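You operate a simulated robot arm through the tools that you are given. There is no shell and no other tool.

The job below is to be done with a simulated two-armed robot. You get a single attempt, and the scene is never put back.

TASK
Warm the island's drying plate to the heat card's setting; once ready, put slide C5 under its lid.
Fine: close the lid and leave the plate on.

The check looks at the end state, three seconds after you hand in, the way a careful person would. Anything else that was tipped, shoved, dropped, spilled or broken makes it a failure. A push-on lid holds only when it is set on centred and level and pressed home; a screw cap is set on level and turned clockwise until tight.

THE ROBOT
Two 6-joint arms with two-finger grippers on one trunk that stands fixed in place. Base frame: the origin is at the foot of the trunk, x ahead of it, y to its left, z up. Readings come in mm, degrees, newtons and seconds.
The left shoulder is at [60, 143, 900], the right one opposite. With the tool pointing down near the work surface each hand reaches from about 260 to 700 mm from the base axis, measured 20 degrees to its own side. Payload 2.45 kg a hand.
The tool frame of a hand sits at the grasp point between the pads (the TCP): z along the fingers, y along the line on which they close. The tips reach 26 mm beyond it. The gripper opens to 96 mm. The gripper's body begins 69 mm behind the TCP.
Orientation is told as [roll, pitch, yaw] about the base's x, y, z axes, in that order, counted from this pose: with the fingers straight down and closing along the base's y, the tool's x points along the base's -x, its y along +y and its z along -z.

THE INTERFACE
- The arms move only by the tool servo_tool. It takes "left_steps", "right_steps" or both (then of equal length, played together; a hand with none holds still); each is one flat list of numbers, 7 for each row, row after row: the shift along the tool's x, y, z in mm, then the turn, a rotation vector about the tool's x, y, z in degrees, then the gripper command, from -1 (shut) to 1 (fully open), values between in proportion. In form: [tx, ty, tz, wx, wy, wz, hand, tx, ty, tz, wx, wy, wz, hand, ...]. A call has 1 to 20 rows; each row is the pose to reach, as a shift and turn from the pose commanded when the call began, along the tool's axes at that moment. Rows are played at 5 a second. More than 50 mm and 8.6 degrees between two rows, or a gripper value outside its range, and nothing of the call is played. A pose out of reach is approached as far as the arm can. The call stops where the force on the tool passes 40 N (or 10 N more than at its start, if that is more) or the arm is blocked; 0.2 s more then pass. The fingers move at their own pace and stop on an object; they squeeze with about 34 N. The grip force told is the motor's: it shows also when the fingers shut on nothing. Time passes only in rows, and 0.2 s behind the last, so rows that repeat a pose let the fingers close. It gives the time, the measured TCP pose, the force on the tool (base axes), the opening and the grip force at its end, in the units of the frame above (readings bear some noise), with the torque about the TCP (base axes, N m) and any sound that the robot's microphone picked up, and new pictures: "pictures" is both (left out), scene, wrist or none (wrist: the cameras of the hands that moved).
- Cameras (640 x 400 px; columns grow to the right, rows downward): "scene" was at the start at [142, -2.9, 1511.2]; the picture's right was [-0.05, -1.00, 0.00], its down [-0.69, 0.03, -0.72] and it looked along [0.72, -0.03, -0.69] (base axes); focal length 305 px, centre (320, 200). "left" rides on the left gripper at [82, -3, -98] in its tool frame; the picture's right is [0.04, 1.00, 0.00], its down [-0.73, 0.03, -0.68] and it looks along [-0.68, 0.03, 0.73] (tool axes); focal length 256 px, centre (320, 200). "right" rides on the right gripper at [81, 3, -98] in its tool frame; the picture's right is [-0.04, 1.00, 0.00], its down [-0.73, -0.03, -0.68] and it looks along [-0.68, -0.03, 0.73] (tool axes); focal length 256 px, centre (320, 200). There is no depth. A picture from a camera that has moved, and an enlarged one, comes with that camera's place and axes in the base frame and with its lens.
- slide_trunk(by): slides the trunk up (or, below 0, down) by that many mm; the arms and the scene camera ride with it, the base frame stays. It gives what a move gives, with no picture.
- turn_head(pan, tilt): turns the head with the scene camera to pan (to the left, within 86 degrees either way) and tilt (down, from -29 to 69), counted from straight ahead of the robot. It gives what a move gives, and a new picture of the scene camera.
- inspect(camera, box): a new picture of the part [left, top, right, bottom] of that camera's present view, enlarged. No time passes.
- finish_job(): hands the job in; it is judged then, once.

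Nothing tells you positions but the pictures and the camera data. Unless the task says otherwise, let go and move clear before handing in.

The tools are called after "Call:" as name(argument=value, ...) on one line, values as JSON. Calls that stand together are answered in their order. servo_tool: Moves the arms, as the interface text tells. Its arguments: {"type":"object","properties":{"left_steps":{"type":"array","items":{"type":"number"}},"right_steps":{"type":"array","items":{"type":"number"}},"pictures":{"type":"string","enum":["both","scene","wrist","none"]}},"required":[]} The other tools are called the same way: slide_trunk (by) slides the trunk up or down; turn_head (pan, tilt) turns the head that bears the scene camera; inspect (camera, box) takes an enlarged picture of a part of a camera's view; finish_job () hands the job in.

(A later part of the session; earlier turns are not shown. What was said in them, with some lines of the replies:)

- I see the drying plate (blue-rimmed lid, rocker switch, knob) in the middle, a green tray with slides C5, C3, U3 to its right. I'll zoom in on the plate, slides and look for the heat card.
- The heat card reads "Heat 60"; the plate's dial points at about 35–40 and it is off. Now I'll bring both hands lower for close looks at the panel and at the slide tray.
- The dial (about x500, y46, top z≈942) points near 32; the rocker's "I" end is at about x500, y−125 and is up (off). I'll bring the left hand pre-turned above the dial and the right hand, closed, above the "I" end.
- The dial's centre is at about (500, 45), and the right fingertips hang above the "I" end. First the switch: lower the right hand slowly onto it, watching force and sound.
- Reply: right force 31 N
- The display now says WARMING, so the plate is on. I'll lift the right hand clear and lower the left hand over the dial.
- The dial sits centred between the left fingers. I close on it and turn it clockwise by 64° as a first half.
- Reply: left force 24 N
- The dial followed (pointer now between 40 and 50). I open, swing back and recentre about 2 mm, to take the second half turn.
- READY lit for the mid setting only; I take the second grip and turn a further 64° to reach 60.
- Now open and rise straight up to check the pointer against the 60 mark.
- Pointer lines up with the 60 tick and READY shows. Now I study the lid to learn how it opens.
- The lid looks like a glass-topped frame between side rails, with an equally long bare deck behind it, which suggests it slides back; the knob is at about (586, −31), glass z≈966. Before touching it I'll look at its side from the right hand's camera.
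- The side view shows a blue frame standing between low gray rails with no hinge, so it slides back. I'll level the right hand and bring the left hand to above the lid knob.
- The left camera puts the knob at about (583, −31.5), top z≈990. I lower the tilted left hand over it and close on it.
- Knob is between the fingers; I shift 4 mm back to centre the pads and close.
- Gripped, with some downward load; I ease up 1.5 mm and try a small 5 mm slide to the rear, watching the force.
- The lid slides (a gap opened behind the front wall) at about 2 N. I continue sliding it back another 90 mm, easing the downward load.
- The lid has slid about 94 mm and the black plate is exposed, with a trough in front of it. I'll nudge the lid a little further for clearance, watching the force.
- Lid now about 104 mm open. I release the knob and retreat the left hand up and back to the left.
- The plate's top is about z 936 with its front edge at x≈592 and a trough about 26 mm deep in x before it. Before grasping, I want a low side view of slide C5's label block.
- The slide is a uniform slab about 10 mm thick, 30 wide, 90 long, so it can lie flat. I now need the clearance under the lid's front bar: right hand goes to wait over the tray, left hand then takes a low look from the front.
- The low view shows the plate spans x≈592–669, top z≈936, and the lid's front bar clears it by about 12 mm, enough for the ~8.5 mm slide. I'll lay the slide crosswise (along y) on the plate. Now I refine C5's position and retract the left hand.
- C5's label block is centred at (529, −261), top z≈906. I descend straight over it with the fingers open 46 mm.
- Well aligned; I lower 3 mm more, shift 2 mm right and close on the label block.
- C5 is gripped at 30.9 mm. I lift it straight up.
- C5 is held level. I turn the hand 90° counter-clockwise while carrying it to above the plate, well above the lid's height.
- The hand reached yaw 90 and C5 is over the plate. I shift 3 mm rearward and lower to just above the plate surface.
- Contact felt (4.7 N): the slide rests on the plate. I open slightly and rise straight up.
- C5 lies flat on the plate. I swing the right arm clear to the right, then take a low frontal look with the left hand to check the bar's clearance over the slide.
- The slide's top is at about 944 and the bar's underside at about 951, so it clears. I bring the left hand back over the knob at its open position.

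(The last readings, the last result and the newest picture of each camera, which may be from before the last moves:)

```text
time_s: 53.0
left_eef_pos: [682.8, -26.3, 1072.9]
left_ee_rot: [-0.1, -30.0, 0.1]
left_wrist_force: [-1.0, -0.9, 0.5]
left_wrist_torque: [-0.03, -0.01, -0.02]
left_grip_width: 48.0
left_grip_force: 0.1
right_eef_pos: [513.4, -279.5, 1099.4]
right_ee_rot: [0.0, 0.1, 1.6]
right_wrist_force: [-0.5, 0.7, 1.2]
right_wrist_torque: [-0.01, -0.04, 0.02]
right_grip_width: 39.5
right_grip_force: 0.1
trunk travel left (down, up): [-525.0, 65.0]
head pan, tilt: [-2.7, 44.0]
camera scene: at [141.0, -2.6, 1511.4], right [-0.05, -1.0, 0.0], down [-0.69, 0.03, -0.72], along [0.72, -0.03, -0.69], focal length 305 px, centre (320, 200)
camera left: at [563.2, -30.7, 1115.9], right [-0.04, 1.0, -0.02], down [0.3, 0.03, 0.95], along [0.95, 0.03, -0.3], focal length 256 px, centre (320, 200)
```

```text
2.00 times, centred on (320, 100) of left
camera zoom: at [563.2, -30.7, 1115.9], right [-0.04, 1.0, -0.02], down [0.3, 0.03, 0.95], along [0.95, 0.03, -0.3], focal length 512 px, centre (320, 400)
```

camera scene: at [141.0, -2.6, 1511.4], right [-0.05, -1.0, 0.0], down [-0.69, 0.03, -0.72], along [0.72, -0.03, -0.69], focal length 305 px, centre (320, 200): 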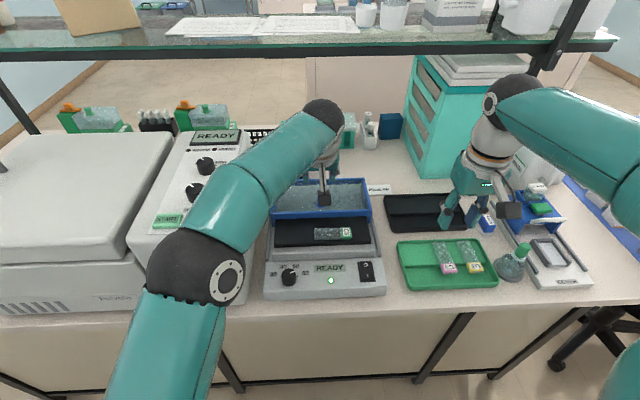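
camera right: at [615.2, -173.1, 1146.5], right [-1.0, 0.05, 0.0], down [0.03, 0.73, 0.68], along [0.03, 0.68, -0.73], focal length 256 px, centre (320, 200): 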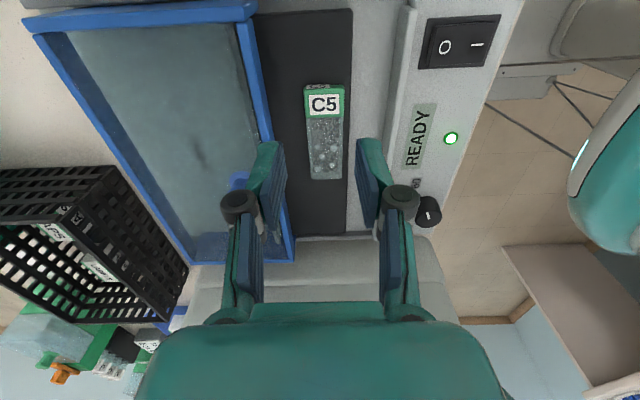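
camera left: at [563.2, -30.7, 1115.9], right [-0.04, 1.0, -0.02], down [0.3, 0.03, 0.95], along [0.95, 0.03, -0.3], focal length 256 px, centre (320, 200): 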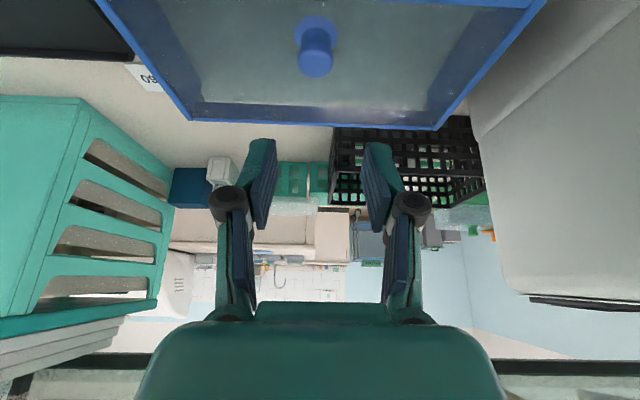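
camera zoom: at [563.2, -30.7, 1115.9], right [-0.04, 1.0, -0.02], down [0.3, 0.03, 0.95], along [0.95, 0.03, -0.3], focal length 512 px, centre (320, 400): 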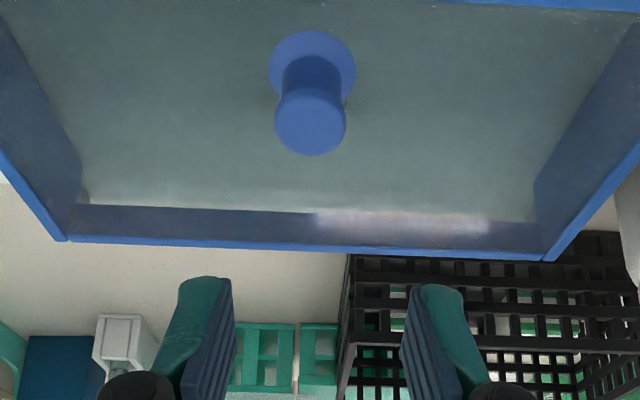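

Call:
servo_tool(left_steps=[9, -4.5, 15, 0, 0, 0, 0, 18, -4.5, 31, 0, 0, 0, 0, 27, -4.5, 47, 0, 0, 0, 0, 34, -4.5, 60, 0, 0, 0, 0, 34, -4.5, 60, 0, 0, 0, 0], pictures="wrist")

Call:
inspect(camera="left", box=[220, 60, 420, 220])

```text
time_s: 54.2
left_eef_pos: [686.3, -32.6, 1001.3]
left_ee_rot: [-0.3, -30.0, 0.1]
left_wrist_force: [-0.1, 0.6, -0.6]
left_wrist_torque: [0.02, -0.02, -0.03]
left_grip_width: 48.1
left_grip_force: 0.1
right_eef_pos: [514.4, -279.1, 1098.7]
right_ee_rot: [0.0, 0.0, 1.7]
right_wrist_force: [0.4, -0.2, -0.2]
right_wrist_torque: [0.01, 0.01, -0.02]
right_grip_width: 39.0
right_grip_force: 0.0
trunk travel left (down, up): [-525.0, 65.0]
head pan, tilt: [-2.7, 44.0]
camera left: at [565.2, -37.4, 1044.3], right [-0.04, 1.0, -0.02], down [0.3, 0.03, 0.95], along [0.95, 0.03, -0.3], focal length 256 px, centre (320, 200)
```

left: 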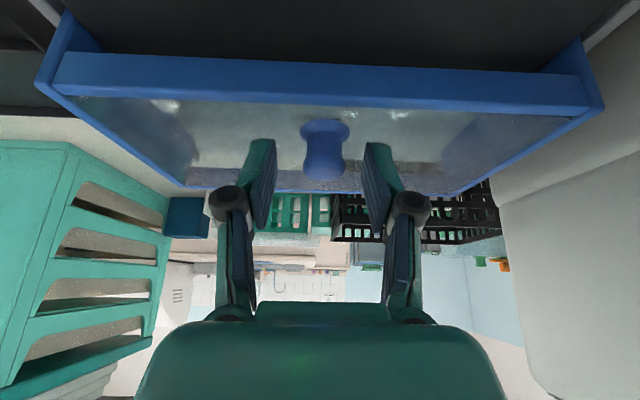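

```text
2.50 times, centred on (320, 140) of left
camera zoom: at [565.2, -37.4, 1044.3], right [-0.04, 1.0, -0.02], down [0.3, 0.03, 0.95], along [0.95, 0.03, -0.3], focal length 640 px, centre (320, 350)
```

zoom: 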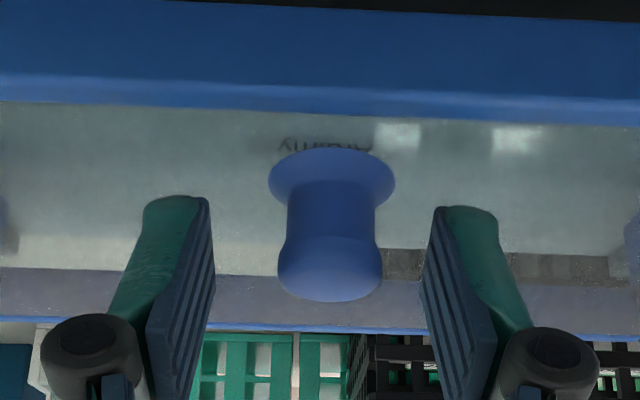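

Call:
servo_tool(left_steps=[1.9, 1.5, -2.8, 0, 0, 0, 0, 1.9, 1.5, -2.8, 0, 0, 0, -1, 1.9, 1.5, -2.8, 0, 0, 0, -1, 1.9, 1.5, -2.8, 0, 0, 0, -1], pictures="wrist")

```text
time_s: 55.2
left_eef_pos: [681.5, -32.0, 1002.1]
left_ee_rot: [-0.1, -29.9, 0.1]
left_wrist_force: [-0.4, 3.7, -1.5]
left_wrist_torque: [0.14, 0.01, 0.01]
left_grip_width: 19.5
left_grip_force: 44.5
right_eef_pos: [513.9, -278.6, 1099.7]
right_ee_rot: [0.0, 0.0, 1.7]
right_wrist_force: [-0.3, -0.3, -0.5]
right_wrist_torque: [0.03, 0.0, 0.01]
right_grip_width: 39.2
right_grip_force: 0.0
trunk travel left (down, up): [-525.0, 65.0]
head pan, tilt: [-2.7, 44.0]
camera left: at [562.5, -35.5, 1045.8], right [-0.04, 1.0, -0.02], down [0.3, 0.03, 0.95], along [0.95, 0.03, -0.3], focal length 256 px, centre (320, 200)
```

left: 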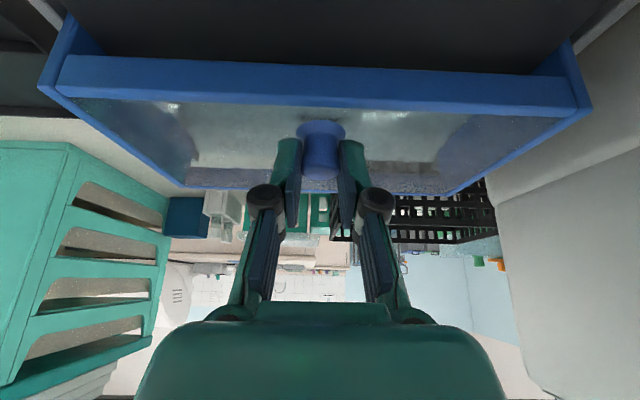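

Knob gripped cleanly. I pull the lid forward 48 mm first, watching for any sign the bar touches the slide.

Call:
servo_tool(left_steps=[6.9, 0.1, -4, 0, 0, 0, -1, 13.9, 0.2, -8, 0, 0, 0, -1, 20.8, 0.3, -12, 0, 0, 0, -1, 27.7, 0.4, -16, 0, 0, 0, -1, 34.6, 0.5, -20, 0, 0, 0, -1, 41.6, 0.6, -24, 0, 0, 0, -1], pictures="both")

Call:
inspect(camera="scene", box=[265, 170, 395, 285])

Call:
inspect(camera="left", box=[60, 0, 400, 200])

```text
time_s: 56.6
left_eef_pos: [633.8, -31.9, 1003.8]
left_ee_rot: [-0.1, -30.0, 0.2]
left_wrist_force: [-1.2, 8.9, 2.8]
left_wrist_torque: [0.24, -1.01, 0.05]
left_grip_width: 19.3
left_grip_force: 45.0
right_eef_pos: [514.3, -278.5, 1100.3]
right_ee_rot: [0.1, 0.1, 1.6]
right_wrist_force: [0.4, -0.9, 0.1]
right_wrist_torque: [-0.03, 0.01, -0.01]
right_grip_width: 39.4
right_grip_force: 0.0
trunk travel left (down, up): [-525.0, 65.0]
head pan, tilt: [-2.7, 44.0]
camera scene: at [141.7, -1.6, 1511.2], right [-0.05, -1.0, 0.0], down [-0.69, 0.03, -0.72], along [0.72, -0.03, -0.69], focal length 305 px, centre (320, 200)
camera left: at [513.4, -35.5, 1045.5], right [-0.04, 1.0, -0.02], down [0.29, 0.03, 0.96], along [0.95, 0.03, -0.3], focal length 256 px, centre (320, 200)
```

scene: 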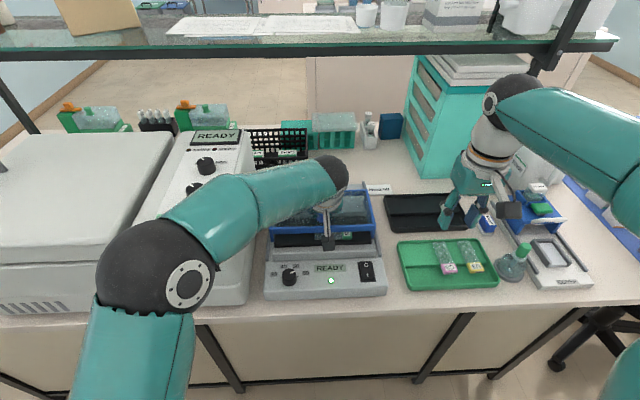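
left: 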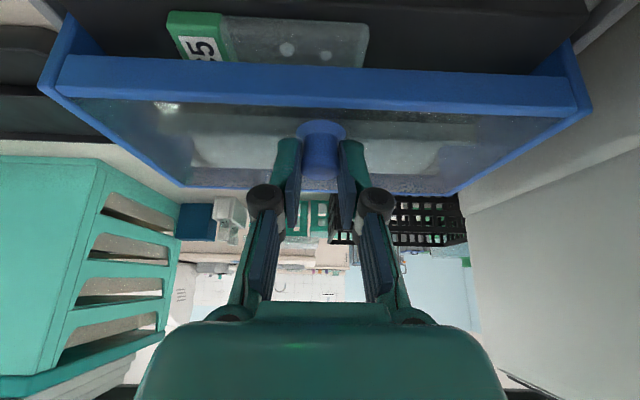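

```text
3.48 times, centred on (330, 228) of scene
camera zoom: at [141.7, -1.6, 1511.2], right [-0.05, -1.0, 0.0], down [-0.69, 0.03, -0.72], along [0.72, -0.03, -0.69], focal length 1062 px, centre (285, 104)
```

zoom: 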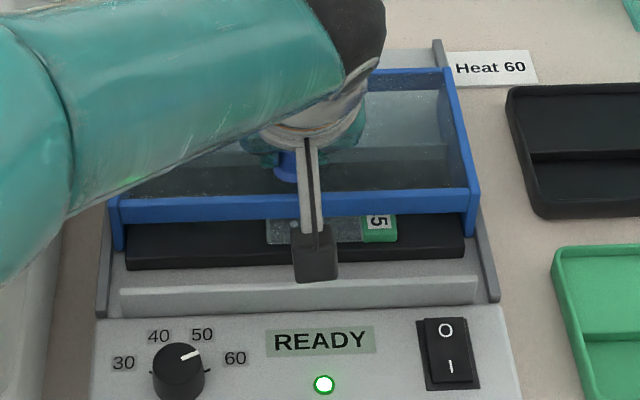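

```text
1.88 times, centred on (230, 100) of left
camera zoom: at [513.4, -35.5, 1045.5], right [-0.04, 1.0, -0.02], down [0.29, 0.03, 0.96], along [0.95, 0.03, -0.3], focal length 482 px, centre (489, 388)
```

zoom: 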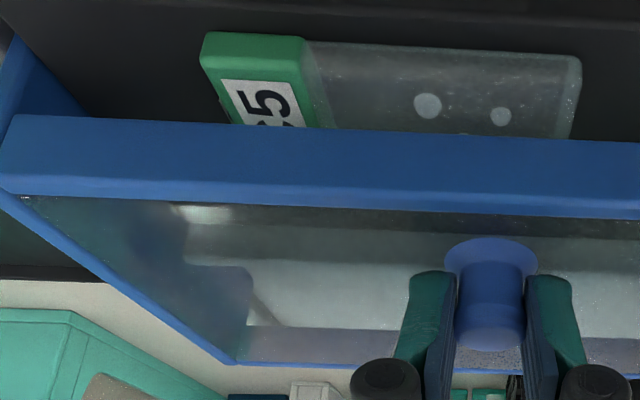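

The slide is going under the bar freely. I continue pulling 48 mm more.

Call:
servo_tool(left_steps=[6.9, 0.8, -4, 0, 0, 0, -1, 13.9, 1.0, -8, 0, 0, 0, -1, 20.8, 1.2, -12, 0, 0, 0, -1, 27.7, 1.4, -16, 0, 0, 0, -1, 34.6, 1.5, -20, 0, 0, 0, -1, 41.6, 1.6, -24, 0, 0, 0, -1], pictures="both")

Call:
inspect(camera="scene", box=[265, 170, 395, 285])

Call:
inspect(camera="left", box=[60, 0, 400, 200])

```text
time_s: 58.0
left_eef_pos: [586.3, -31.0, 1002.4]
left_ee_rot: [-0.3, -30.1, 0.1]
left_wrist_force: [-1.9, 5.5, 16.7]
left_wrist_torque: [0.2, 0.58, 0.09]
left_grip_width: 19.5
left_grip_force: 44.7
right_eef_pos: [513.4, -278.2, 1099.6]
right_ee_rot: [0.0, 0.0, 1.6]
right_wrist_force: [-0.2, -0.1, -1.2]
right_wrist_torque: [0.01, 0.01, -0.05]
right_grip_width: 39.3
right_grip_force: 0.0
trunk travel left (down, up): [-525.0, 65.0]
head pan, tilt: [-2.7, 44.0]
camera scene: at [140.3, -2.0, 1511.6], right [-0.05, -1.0, 0.0], down [-0.69, 0.03, -0.72], along [0.72, -0.03, -0.69], focal length 305 px, centre (320, 200)
camera left: at [464.6, -35.3, 1045.1], right [-0.04, 1.0, -0.02], down [0.29, 0.03, 0.96], along [0.96, 0.03, -0.29], focal length 256 px, centre (320, 200)
```

scene: 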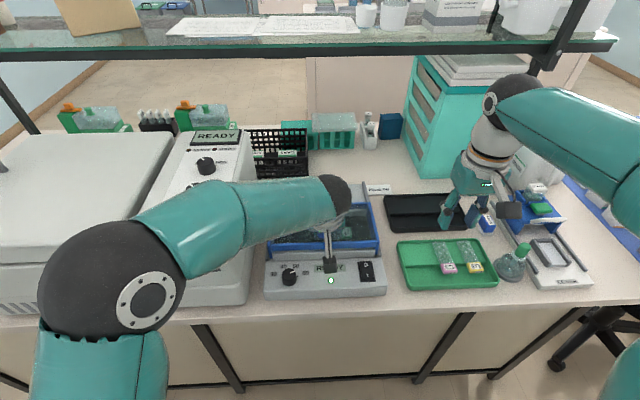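
left: 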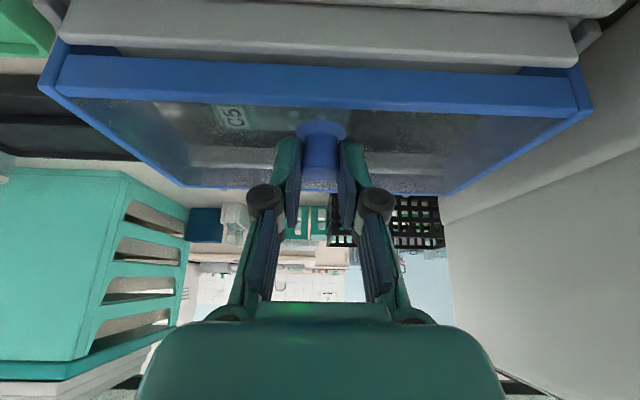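

```text
3.48 times, centred on (330, 228) of scene
camera zoom: at [140.3, -2.0, 1511.6], right [-0.05, -1.0, 0.0], down [-0.69, 0.03, -0.72], along [0.72, -0.03, -0.69], focal length 1062 px, centre (285, 104)
```

zoom: 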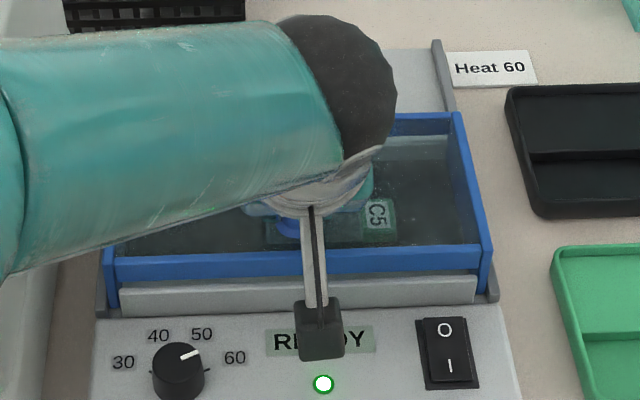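

```text
1.88 times, centred on (230, 100) of left
camera zoom: at [464.6, -35.3, 1045.1], right [-0.04, 1.0, -0.02], down [0.29, 0.03, 0.96], along [0.96, 0.03, -0.29], focal length 482 px, centre (489, 388)
```

zoom: 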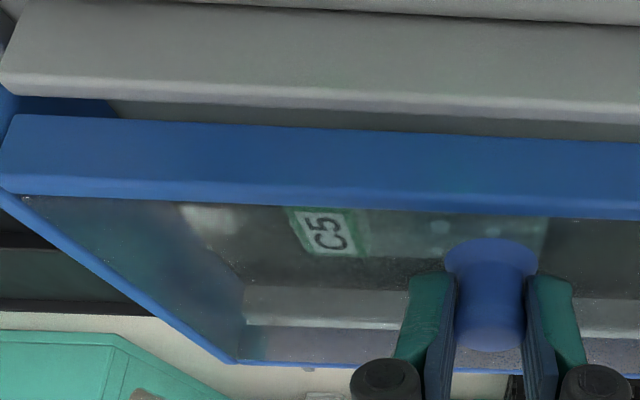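

About 6 mm remain. I ease the downward load and pull slowly until the lid meets its stop.

Call:
servo_tool(left_steps=[0.98, 0.3, -2.3, 0, 0, 0, -1, 2.7, 0.3, -3.3, 0, 0, 0, -1, 4.4, 0.3, -4.3, 0, 0, 0, -1, 4.4, 0.3, -4.3, 0, 0, 0, -1], pictures="wrist")

Call:
inspect(camera="left", box=[20, 0, 620, 200])

```text
time_s: 59.0
left_eef_pos: [578.6, -31.6, 1001.9]
left_ee_rot: [-0.1, -29.9, 0.1]
left_wrist_force: [-2.4, 2.3, 1.3]
left_wrist_torque: [0.09, -0.53, -0.03]
left_grip_width: 19.3
left_grip_force: 43.9
right_eef_pos: [513.3, -279.5, 1099.1]
right_ee_rot: [0.0, 0.0, 1.6]
right_wrist_force: [-0.1, 0.6, 0.2]
right_wrist_torque: [0.05, 0.01, -0.01]
right_grip_width: 39.4
right_grip_force: 0.2
trunk travel left (down, up): [-525.0, 65.0]
head pan, tilt: [-2.7, 44.0]
camera left: at [458.9, -35.5, 1045.7], right [-0.04, 1.0, -0.02], down [0.3, 0.03, 0.95], along [0.95, 0.03, -0.3], focal length 256 px, centre (320, 200)
```

left: 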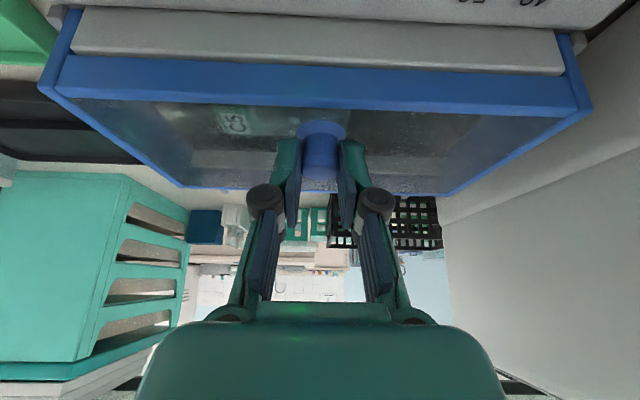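

```text
1.07 times, centred on (320, 100) of left (not enlarged: the box is as wide or as high as the picture)
camera zoom: at [458.9, -35.5, 1045.7], right [-0.04, 1.0, -0.02], down [0.3, 0.03, 0.95], along [0.95, 0.03, -0.3], focal length 273 px, centre (320, 307)
```

zoom: 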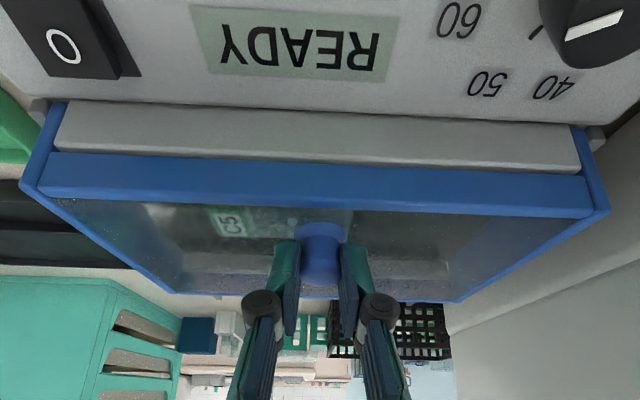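

Call:
servo_tool(left_steps=[0.9, 0, -0.5, 0, 0, 0, -1, 1.7, 0, -1, 0, 0, 0, -1, 1.7, 0, -1, 0, 0, 0, -1], pictures="none")

Call:
inspect(camera="left", box=[20, 0, 220, 130])

```text
time_s: 59.8
left_eef_pos: [577.7, -31.3, 1001.8]
left_ee_rot: [-0.1, -29.9, 0.1]
left_wrist_force: [-1.2, -0.1, 0.2]
left_wrist_torque: [0.01, 0.39, 0.09]
left_grip_width: 19.5
left_grip_force: 44.5
right_eef_pos: [514.7, -279.1, 1099.0]
right_ee_rot: [-0.1, 0.0, 1.6]
right_wrist_force: [0.4, 0.1, -0.5]
right_wrist_torque: [-0.01, 0.0, 0.01]
right_grip_width: 39.1
right_grip_force: 0.2
trunk travel left (down, up): [-525.0, 65.0]
head pan, tilt: [-2.7, 44.0]
```

```text
3.08 times, centred on (120, 65) of left
camera zoom: at [458.1, -35.5, 1045.6], right [-0.04, 1.0, -0.02], down [0.3, 0.03, 0.95], along [0.95, 0.03, -0.3], focal length 788 px, centre (935, 615)
```

zoom: 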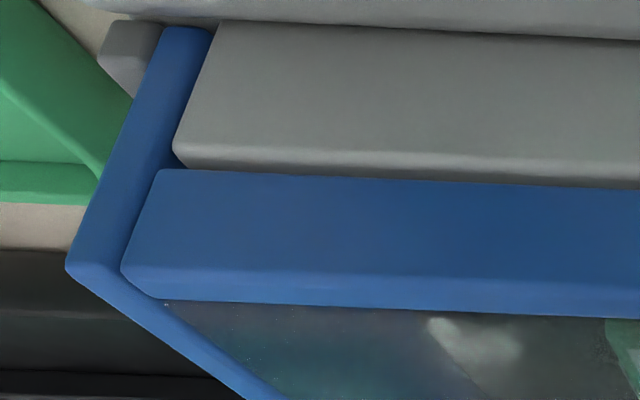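

Call:
servo_tool(left_steps=[0.9, 0, -0.5, 0, 0, 0, -1, 1.7, 0, -1, 0, 0, 0, -1, 1.7, 0, -1, 0, 0, 0, -1], pictures="wrist")

Call:
inspect(camera="left", box=[20, 0, 220, 130])

Call:
inspect(camera="scene", box=[250, 170, 400, 310])

```text
time_s: 60.6
left_eef_pos: [576.9, -30.9, 1001.4]
left_ee_rot: [-0.2, -30.0, 0.1]
left_wrist_force: [9.3, -6.5, -2.9]
left_wrist_torque: [-0.12, -0.13, 0.0]
left_grip_width: 19.5
left_grip_force: 44.2
right_eef_pos: [516.2, -279.5, 1098.1]
right_ee_rot: [0.0, 0.1, 1.5]
right_wrist_force: [-0.2, 0.0, -0.8]
right_wrist_torque: [-0.02, 0.01, -0.01]
right_grip_width: 39.5
right_grip_force: 0.1
trunk travel left (down, up): [-525.0, 65.0]
head pan, tilt: [-2.7, 44.0]
camera left: at [457.1, -35.2, 1045.4], right [-0.03, 1.0, -0.02], down [0.29, 0.03, 0.95], along [0.95, 0.03, -0.3], focal length 256 px, centre (320, 200)
```

left: 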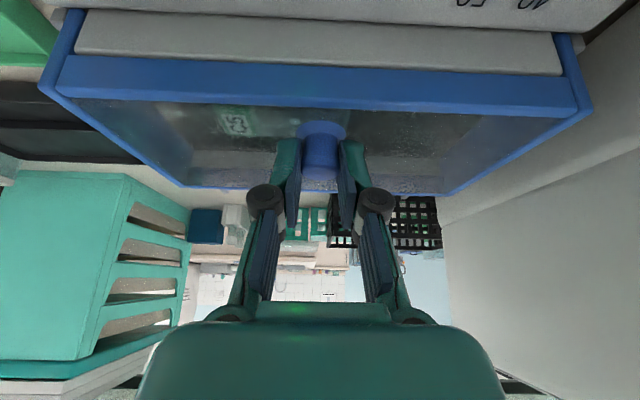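

```text
3.08 times, centred on (120, 65) of left
camera zoom: at [457.1, -35.2, 1045.4], right [-0.03, 1.0, -0.02], down [0.29, 0.03, 0.95], along [0.95, 0.03, -0.3], focal length 788 px, centre (935, 615)
```

zoom: 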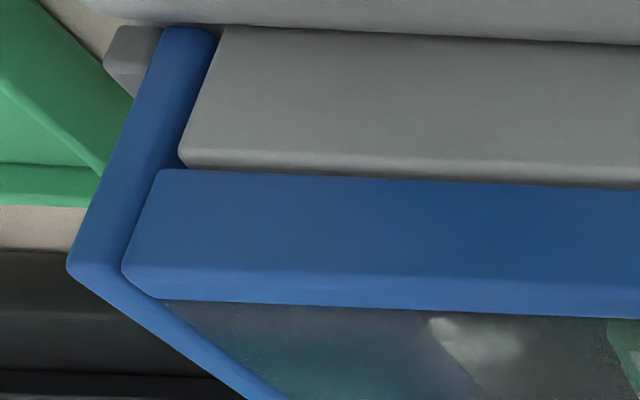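

```text
2.86 times, centred on (325, 240) of scene
camera zoom: at [144.3, -4.0, 1511.0], right [-0.05, -1.0, 0.0], down [-0.69, 0.03, -0.72], along [0.72, -0.03, -0.7], focal length 872 px, centre (306, 86)
```

zoom: 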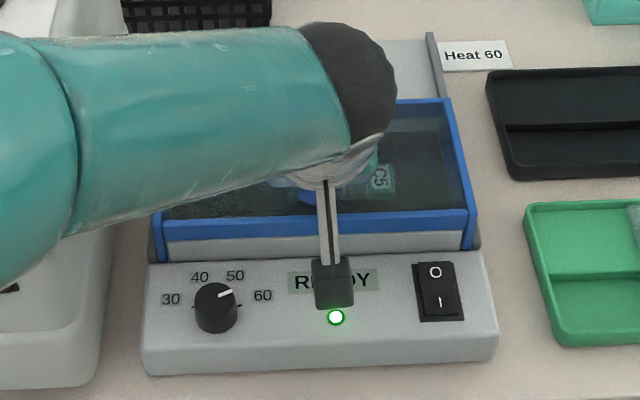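

The stop is felt (9 N) and the lid is back at its original closed place with C5 beneath. I relax, open the fingers, and retreat up and left.

Call:
servo_tool(left_steps=[-1, -0.5, 0.6, 0, 0, 0, -1, -1, -0.5, 0.6, 0, 0, 0, 0, -1, -0.5, 0.6, 0, 0, 0, 0, -16, -0.5, -25.4, 0, 0, 0, 0, -31, -0.5, -51.4, 0, 0, 0, 0, -20, 25, -85, 0, 0, 0, 0, -5, 50, -115, 0, 0, 0, 0, 10, 75, -145, 0, 0, 0, 0, 25, 95, -165, 0, 0, 0, 0], pictures="both")

Call:
inspect(camera="scene", box=[250, 170, 400, 310])

```text
time_s: 62.6
left_eef_pos: [473.3, 67.0, 1133.1]
left_ee_rot: [-0.2, -30.1, 0.1]
left_wrist_force: [0.2, 0.2, -0.4]
left_wrist_torque: [-0.02, 0.01, 0.0]
left_grip_width: 47.9
left_grip_force: 0.1
right_eef_pos: [515.2, -278.5, 1100.0]
right_ee_rot: [0.0, 0.0, 1.6]
right_wrist_force: [-0.5, 0.2, 1.7]
right_wrist_torque: [0.01, 0.01, -0.03]
right_grip_width: 39.5
right_grip_force: 0.0
trunk travel left (down, up): [-525.0, 65.0]
head pan, tilt: [-2.7, 44.0]
camera scene: at [141.4, -2.4, 1511.3], right [-0.05, -1.0, 0.0], down [-0.69, 0.03, -0.72], along [0.72, -0.03, -0.69], focal length 305 px, centre (320, 200)
camera left: at [352.6, 63.0, 1176.6], right [-0.04, 1.0, -0.02], down [0.29, 0.03, 0.95], along [0.95, 0.03, -0.3], focal length 256 px, centre (320, 200)
```

scene: 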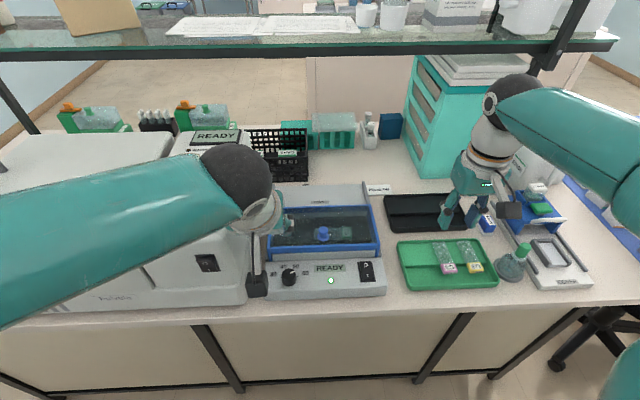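
left: 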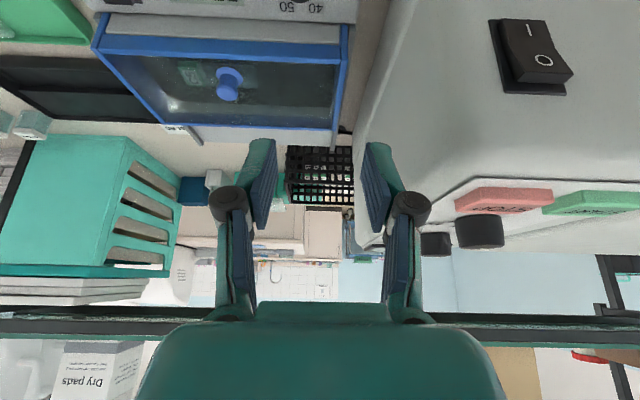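

```text
2.86 times, centred on (325, 240) of scene
camera zoom: at [141.4, -2.4, 1511.3], right [-0.05, -1.0, 0.0], down [-0.69, 0.03, -0.72], along [0.72, -0.03, -0.69], focal length 872 px, centre (306, 86)
```

zoom: 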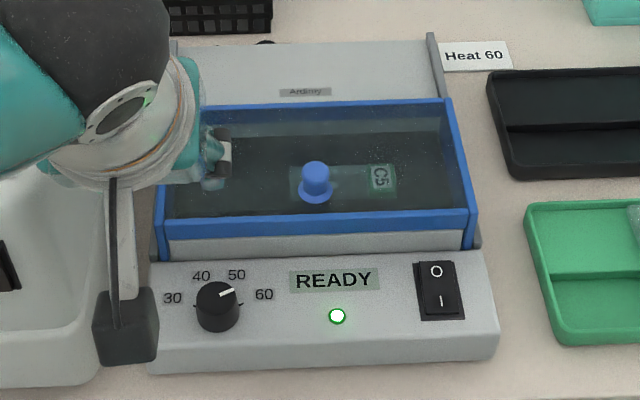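

Lid closed, C5 visible under the glass, READY lit. Before handing in I want a vertical view of the dial to be sure the pointer is exactly on 60, so I place the left camera straight above it.

Call:
servo_tool(left_steps=[-5, -3, 19, 0, 7.5, 0, 0, -10, -7, 38, 0, 15, 0, 0, -15, -10, 57, 0, 22.5, 0, 0, -20, -13, 76, 0, 30, 0, 0, -24, -17, 94, 0, 37.5, 0, 0, -28.6, -20, 110, 0, 45, 0, 0, -28.6, -20, 110, 0, 45, 0, 0], pictures="wrist")

Call:
inspect(camera="left", box=[270, 40, 380, 120])

```text
time_s: 64.2
left_eef_pos: [551.0, 45.5, 1051.8]
left_ee_rot: [-0.1, 15.1, 0.0]
left_wrist_force: [-0.8, -0.1, 0.7]
left_wrist_torque: [-0.02, 0.0, -0.02]
left_grip_width: 48.0
left_grip_force: 0.2
right_eef_pos: [512.8, -279.1, 1101.2]
right_ee_rot: [0.0, -0.1, 1.7]
right_wrist_force: [-0.3, 0.1, -0.6]
right_wrist_torque: [0.0, -0.03, 0.03]
right_grip_width: 39.3
right_grip_force: 0.0
trunk travel left (down, up): [-525.0, 65.0]
head pan, tilt: [-2.7, 44.0]
camera left: at [497.1, 42.3, 1166.7], right [-0.04, 1.0, 0.01], down [0.88, 0.03, 0.47], along [0.46, 0.03, -0.89], focal length 256 px, centre (320, 200)
```

left: 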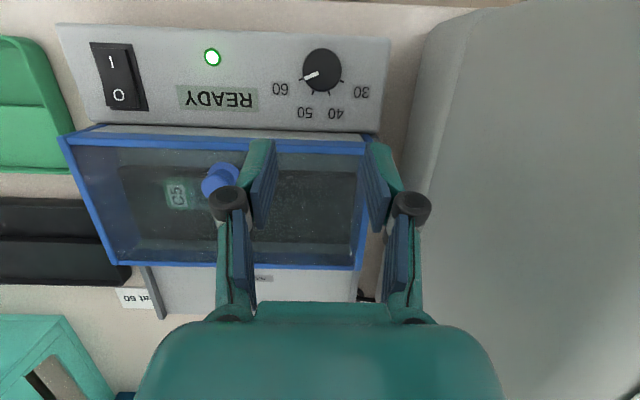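

```text
5.00 times, centred on (325, 80) of left
camera zoom: at [497.1, 42.3, 1166.7], right [-0.04, 1.0, 0.01], down [0.88, 0.03, 0.47], along [0.46, 0.03, -0.89], focal length 1280 px, centre (295, 800)
```

zoom: 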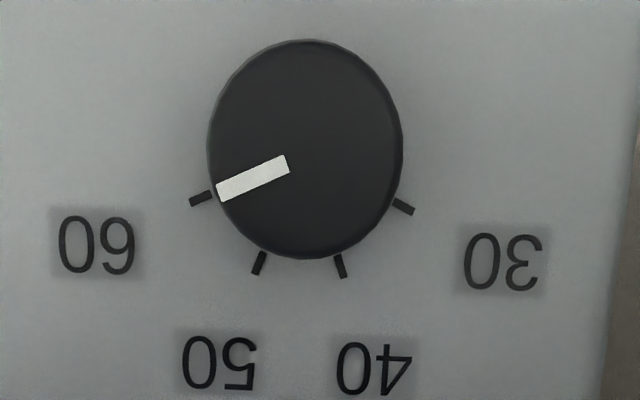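

The pointer is squarely on the 60 tick, READY is lit, the rocker is on, and C5 lies under the closed lid. I move the left hand clear and check the whole scene one last time.

Call:
servo_tool(left_steps=[10, 5, -38, 0, 0, 0, 0, 45, 10, -60, 0, 0, 0, 0, 80, 20, -70, 0, 0, 0, 0, 115, 30, -75, 0, 0, 0, 0], right_steps=[10, -5, -10, 0, 0, 0, 0, 20, -10, -20, 0, 0, 0, 0, 35, -15, -30, 0, 0, 0, 0, 50, -20, -40, 0, 0, 0, 0], pictures="both")

Call:
inspect(camera="scene", box=[250, 170, 400, 310])

Call:
inspect(camera="scene", box=[370, 170, 610, 310])

```text
time_s: 65.2
left_eef_pos: [457.8, 73.8, 1153.0]
left_ee_rot: [-0.1, 14.9, 0.0]
left_wrist_force: [-0.7, -0.1, -0.2]
left_wrist_torque: [0.01, -0.04, 0.04]
left_grip_width: 47.6
left_grip_force: 0.1
right_eef_pos: [464.6, -302.7, 1139.0]
right_ee_rot: [0.0, 0.0, 1.7]
right_wrist_force: [-0.6, 0.5, 0.5]
right_wrist_torque: [-0.03, 0.0, -0.01]
right_grip_width: 48.0
right_grip_force: 0.0
trunk travel left (down, up): [-525.0, 65.0]
head pan, tilt: [-2.7, 44.0]
camera scene: at [139.8, -2.5, 1511.5], right [-0.05, -1.0, 0.0], down [-0.69, 0.03, -0.72], along [0.72, -0.03, -0.69], focal length 305 px, centre (320, 200)
camera right: at [382.4, -302.1, 1238.0], right [0.01, 1.0, 0.0], down [0.73, -0.01, 0.68], along [0.68, -0.01, -0.73], focal length 256 px, centre (320, 200)
camera left: at [403.5, 70.6, 1267.4], right [-0.04, 1.0, 0.01], down [0.88, 0.03, 0.47], along [0.47, 0.03, -0.88], focal length 256 px, centre (320, 200)
```

scene: 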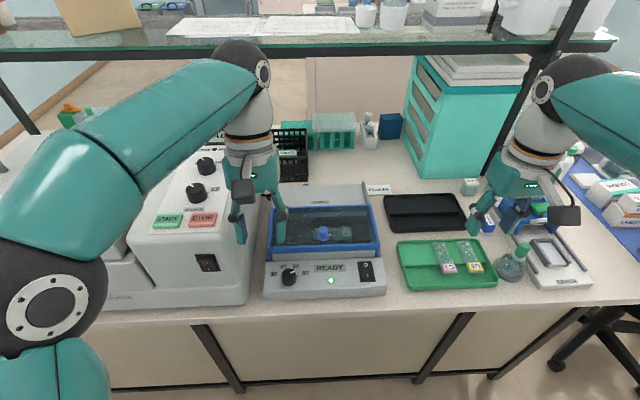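
right: 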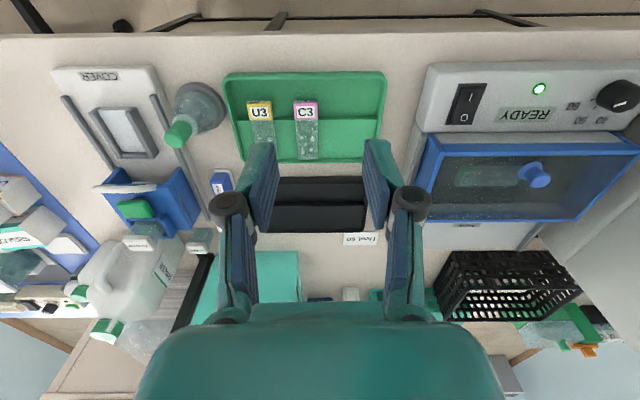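
left: 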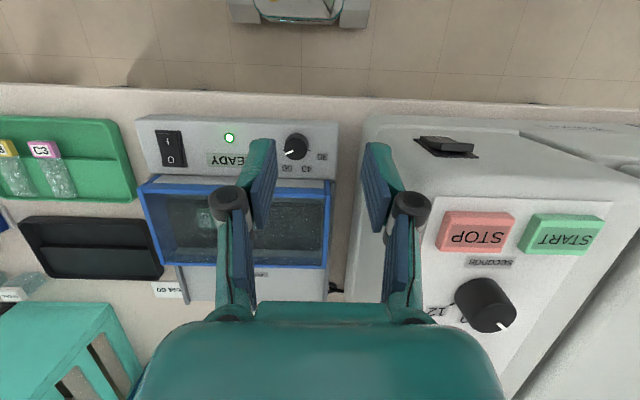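

```text
2.86 times, centred on (325, 240) of scene
camera zoom: at [139.8, -2.5, 1511.5], right [-0.05, -1.0, 0.0], down [-0.69, 0.03, -0.72], along [0.72, -0.03, -0.69], focal length 872 px, centre (306, 86)
```

zoom: 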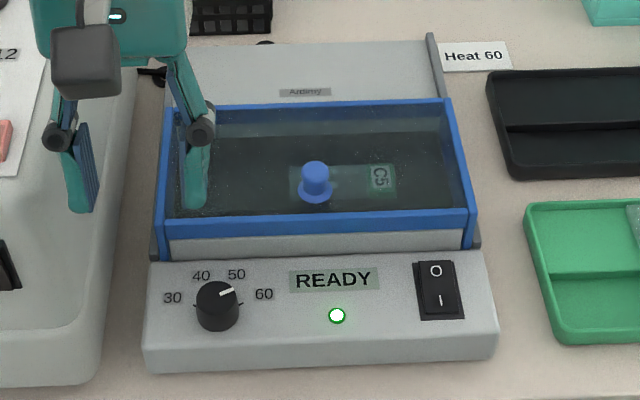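

```text
2.67 times, centred on (490, 240) of scene
camera zoom: at [139.8, -2.5, 1511.5], right [-0.05, -1.0, 0.0], down [-0.69, 0.03, -0.72], along [0.72, -0.03, -0.69], focal length 814 px, centre (-133, 93)
```

zoom: 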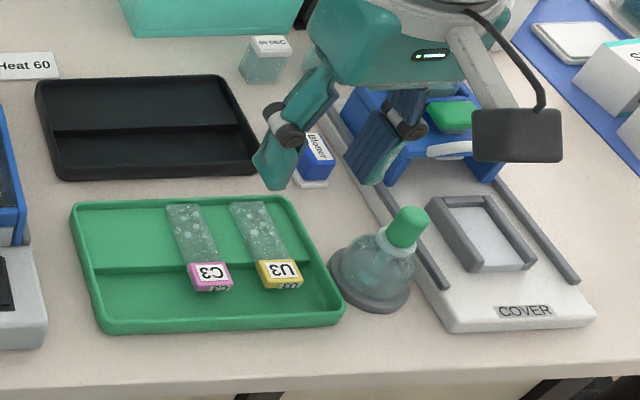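

Everything is as it should be: the plate is on and READY at 60, C5 lies flat under the closed lid, and the other items are undisturbed. Both hands are clear, so I hand in the job.

Call:
finish_job()

```text
The job is handed in.
```

The drying plate is on and showing READY with its dial at 60, as the heat card says. Slide C5 lies flat on the plate under the closed lid.

- **Setting:** I switched the plate on and turned the dial to 60. A near-vertical view showed the pointer lined up with the 60 tick.
- **Slide:** C5 went on only after READY lit at 60. I laid it crosswise, and it passed under the lid's front bar without touching.
- **Lid:** it slides rather than lifts. I pulled it forward until it met its stop; it is back where it started, with C5 visible through the glass.
- **Other items:** slides C3 and U3, the flask and the trays look undisturbed in the last pictures. Both hands let go and moved clear before I handed the job in.
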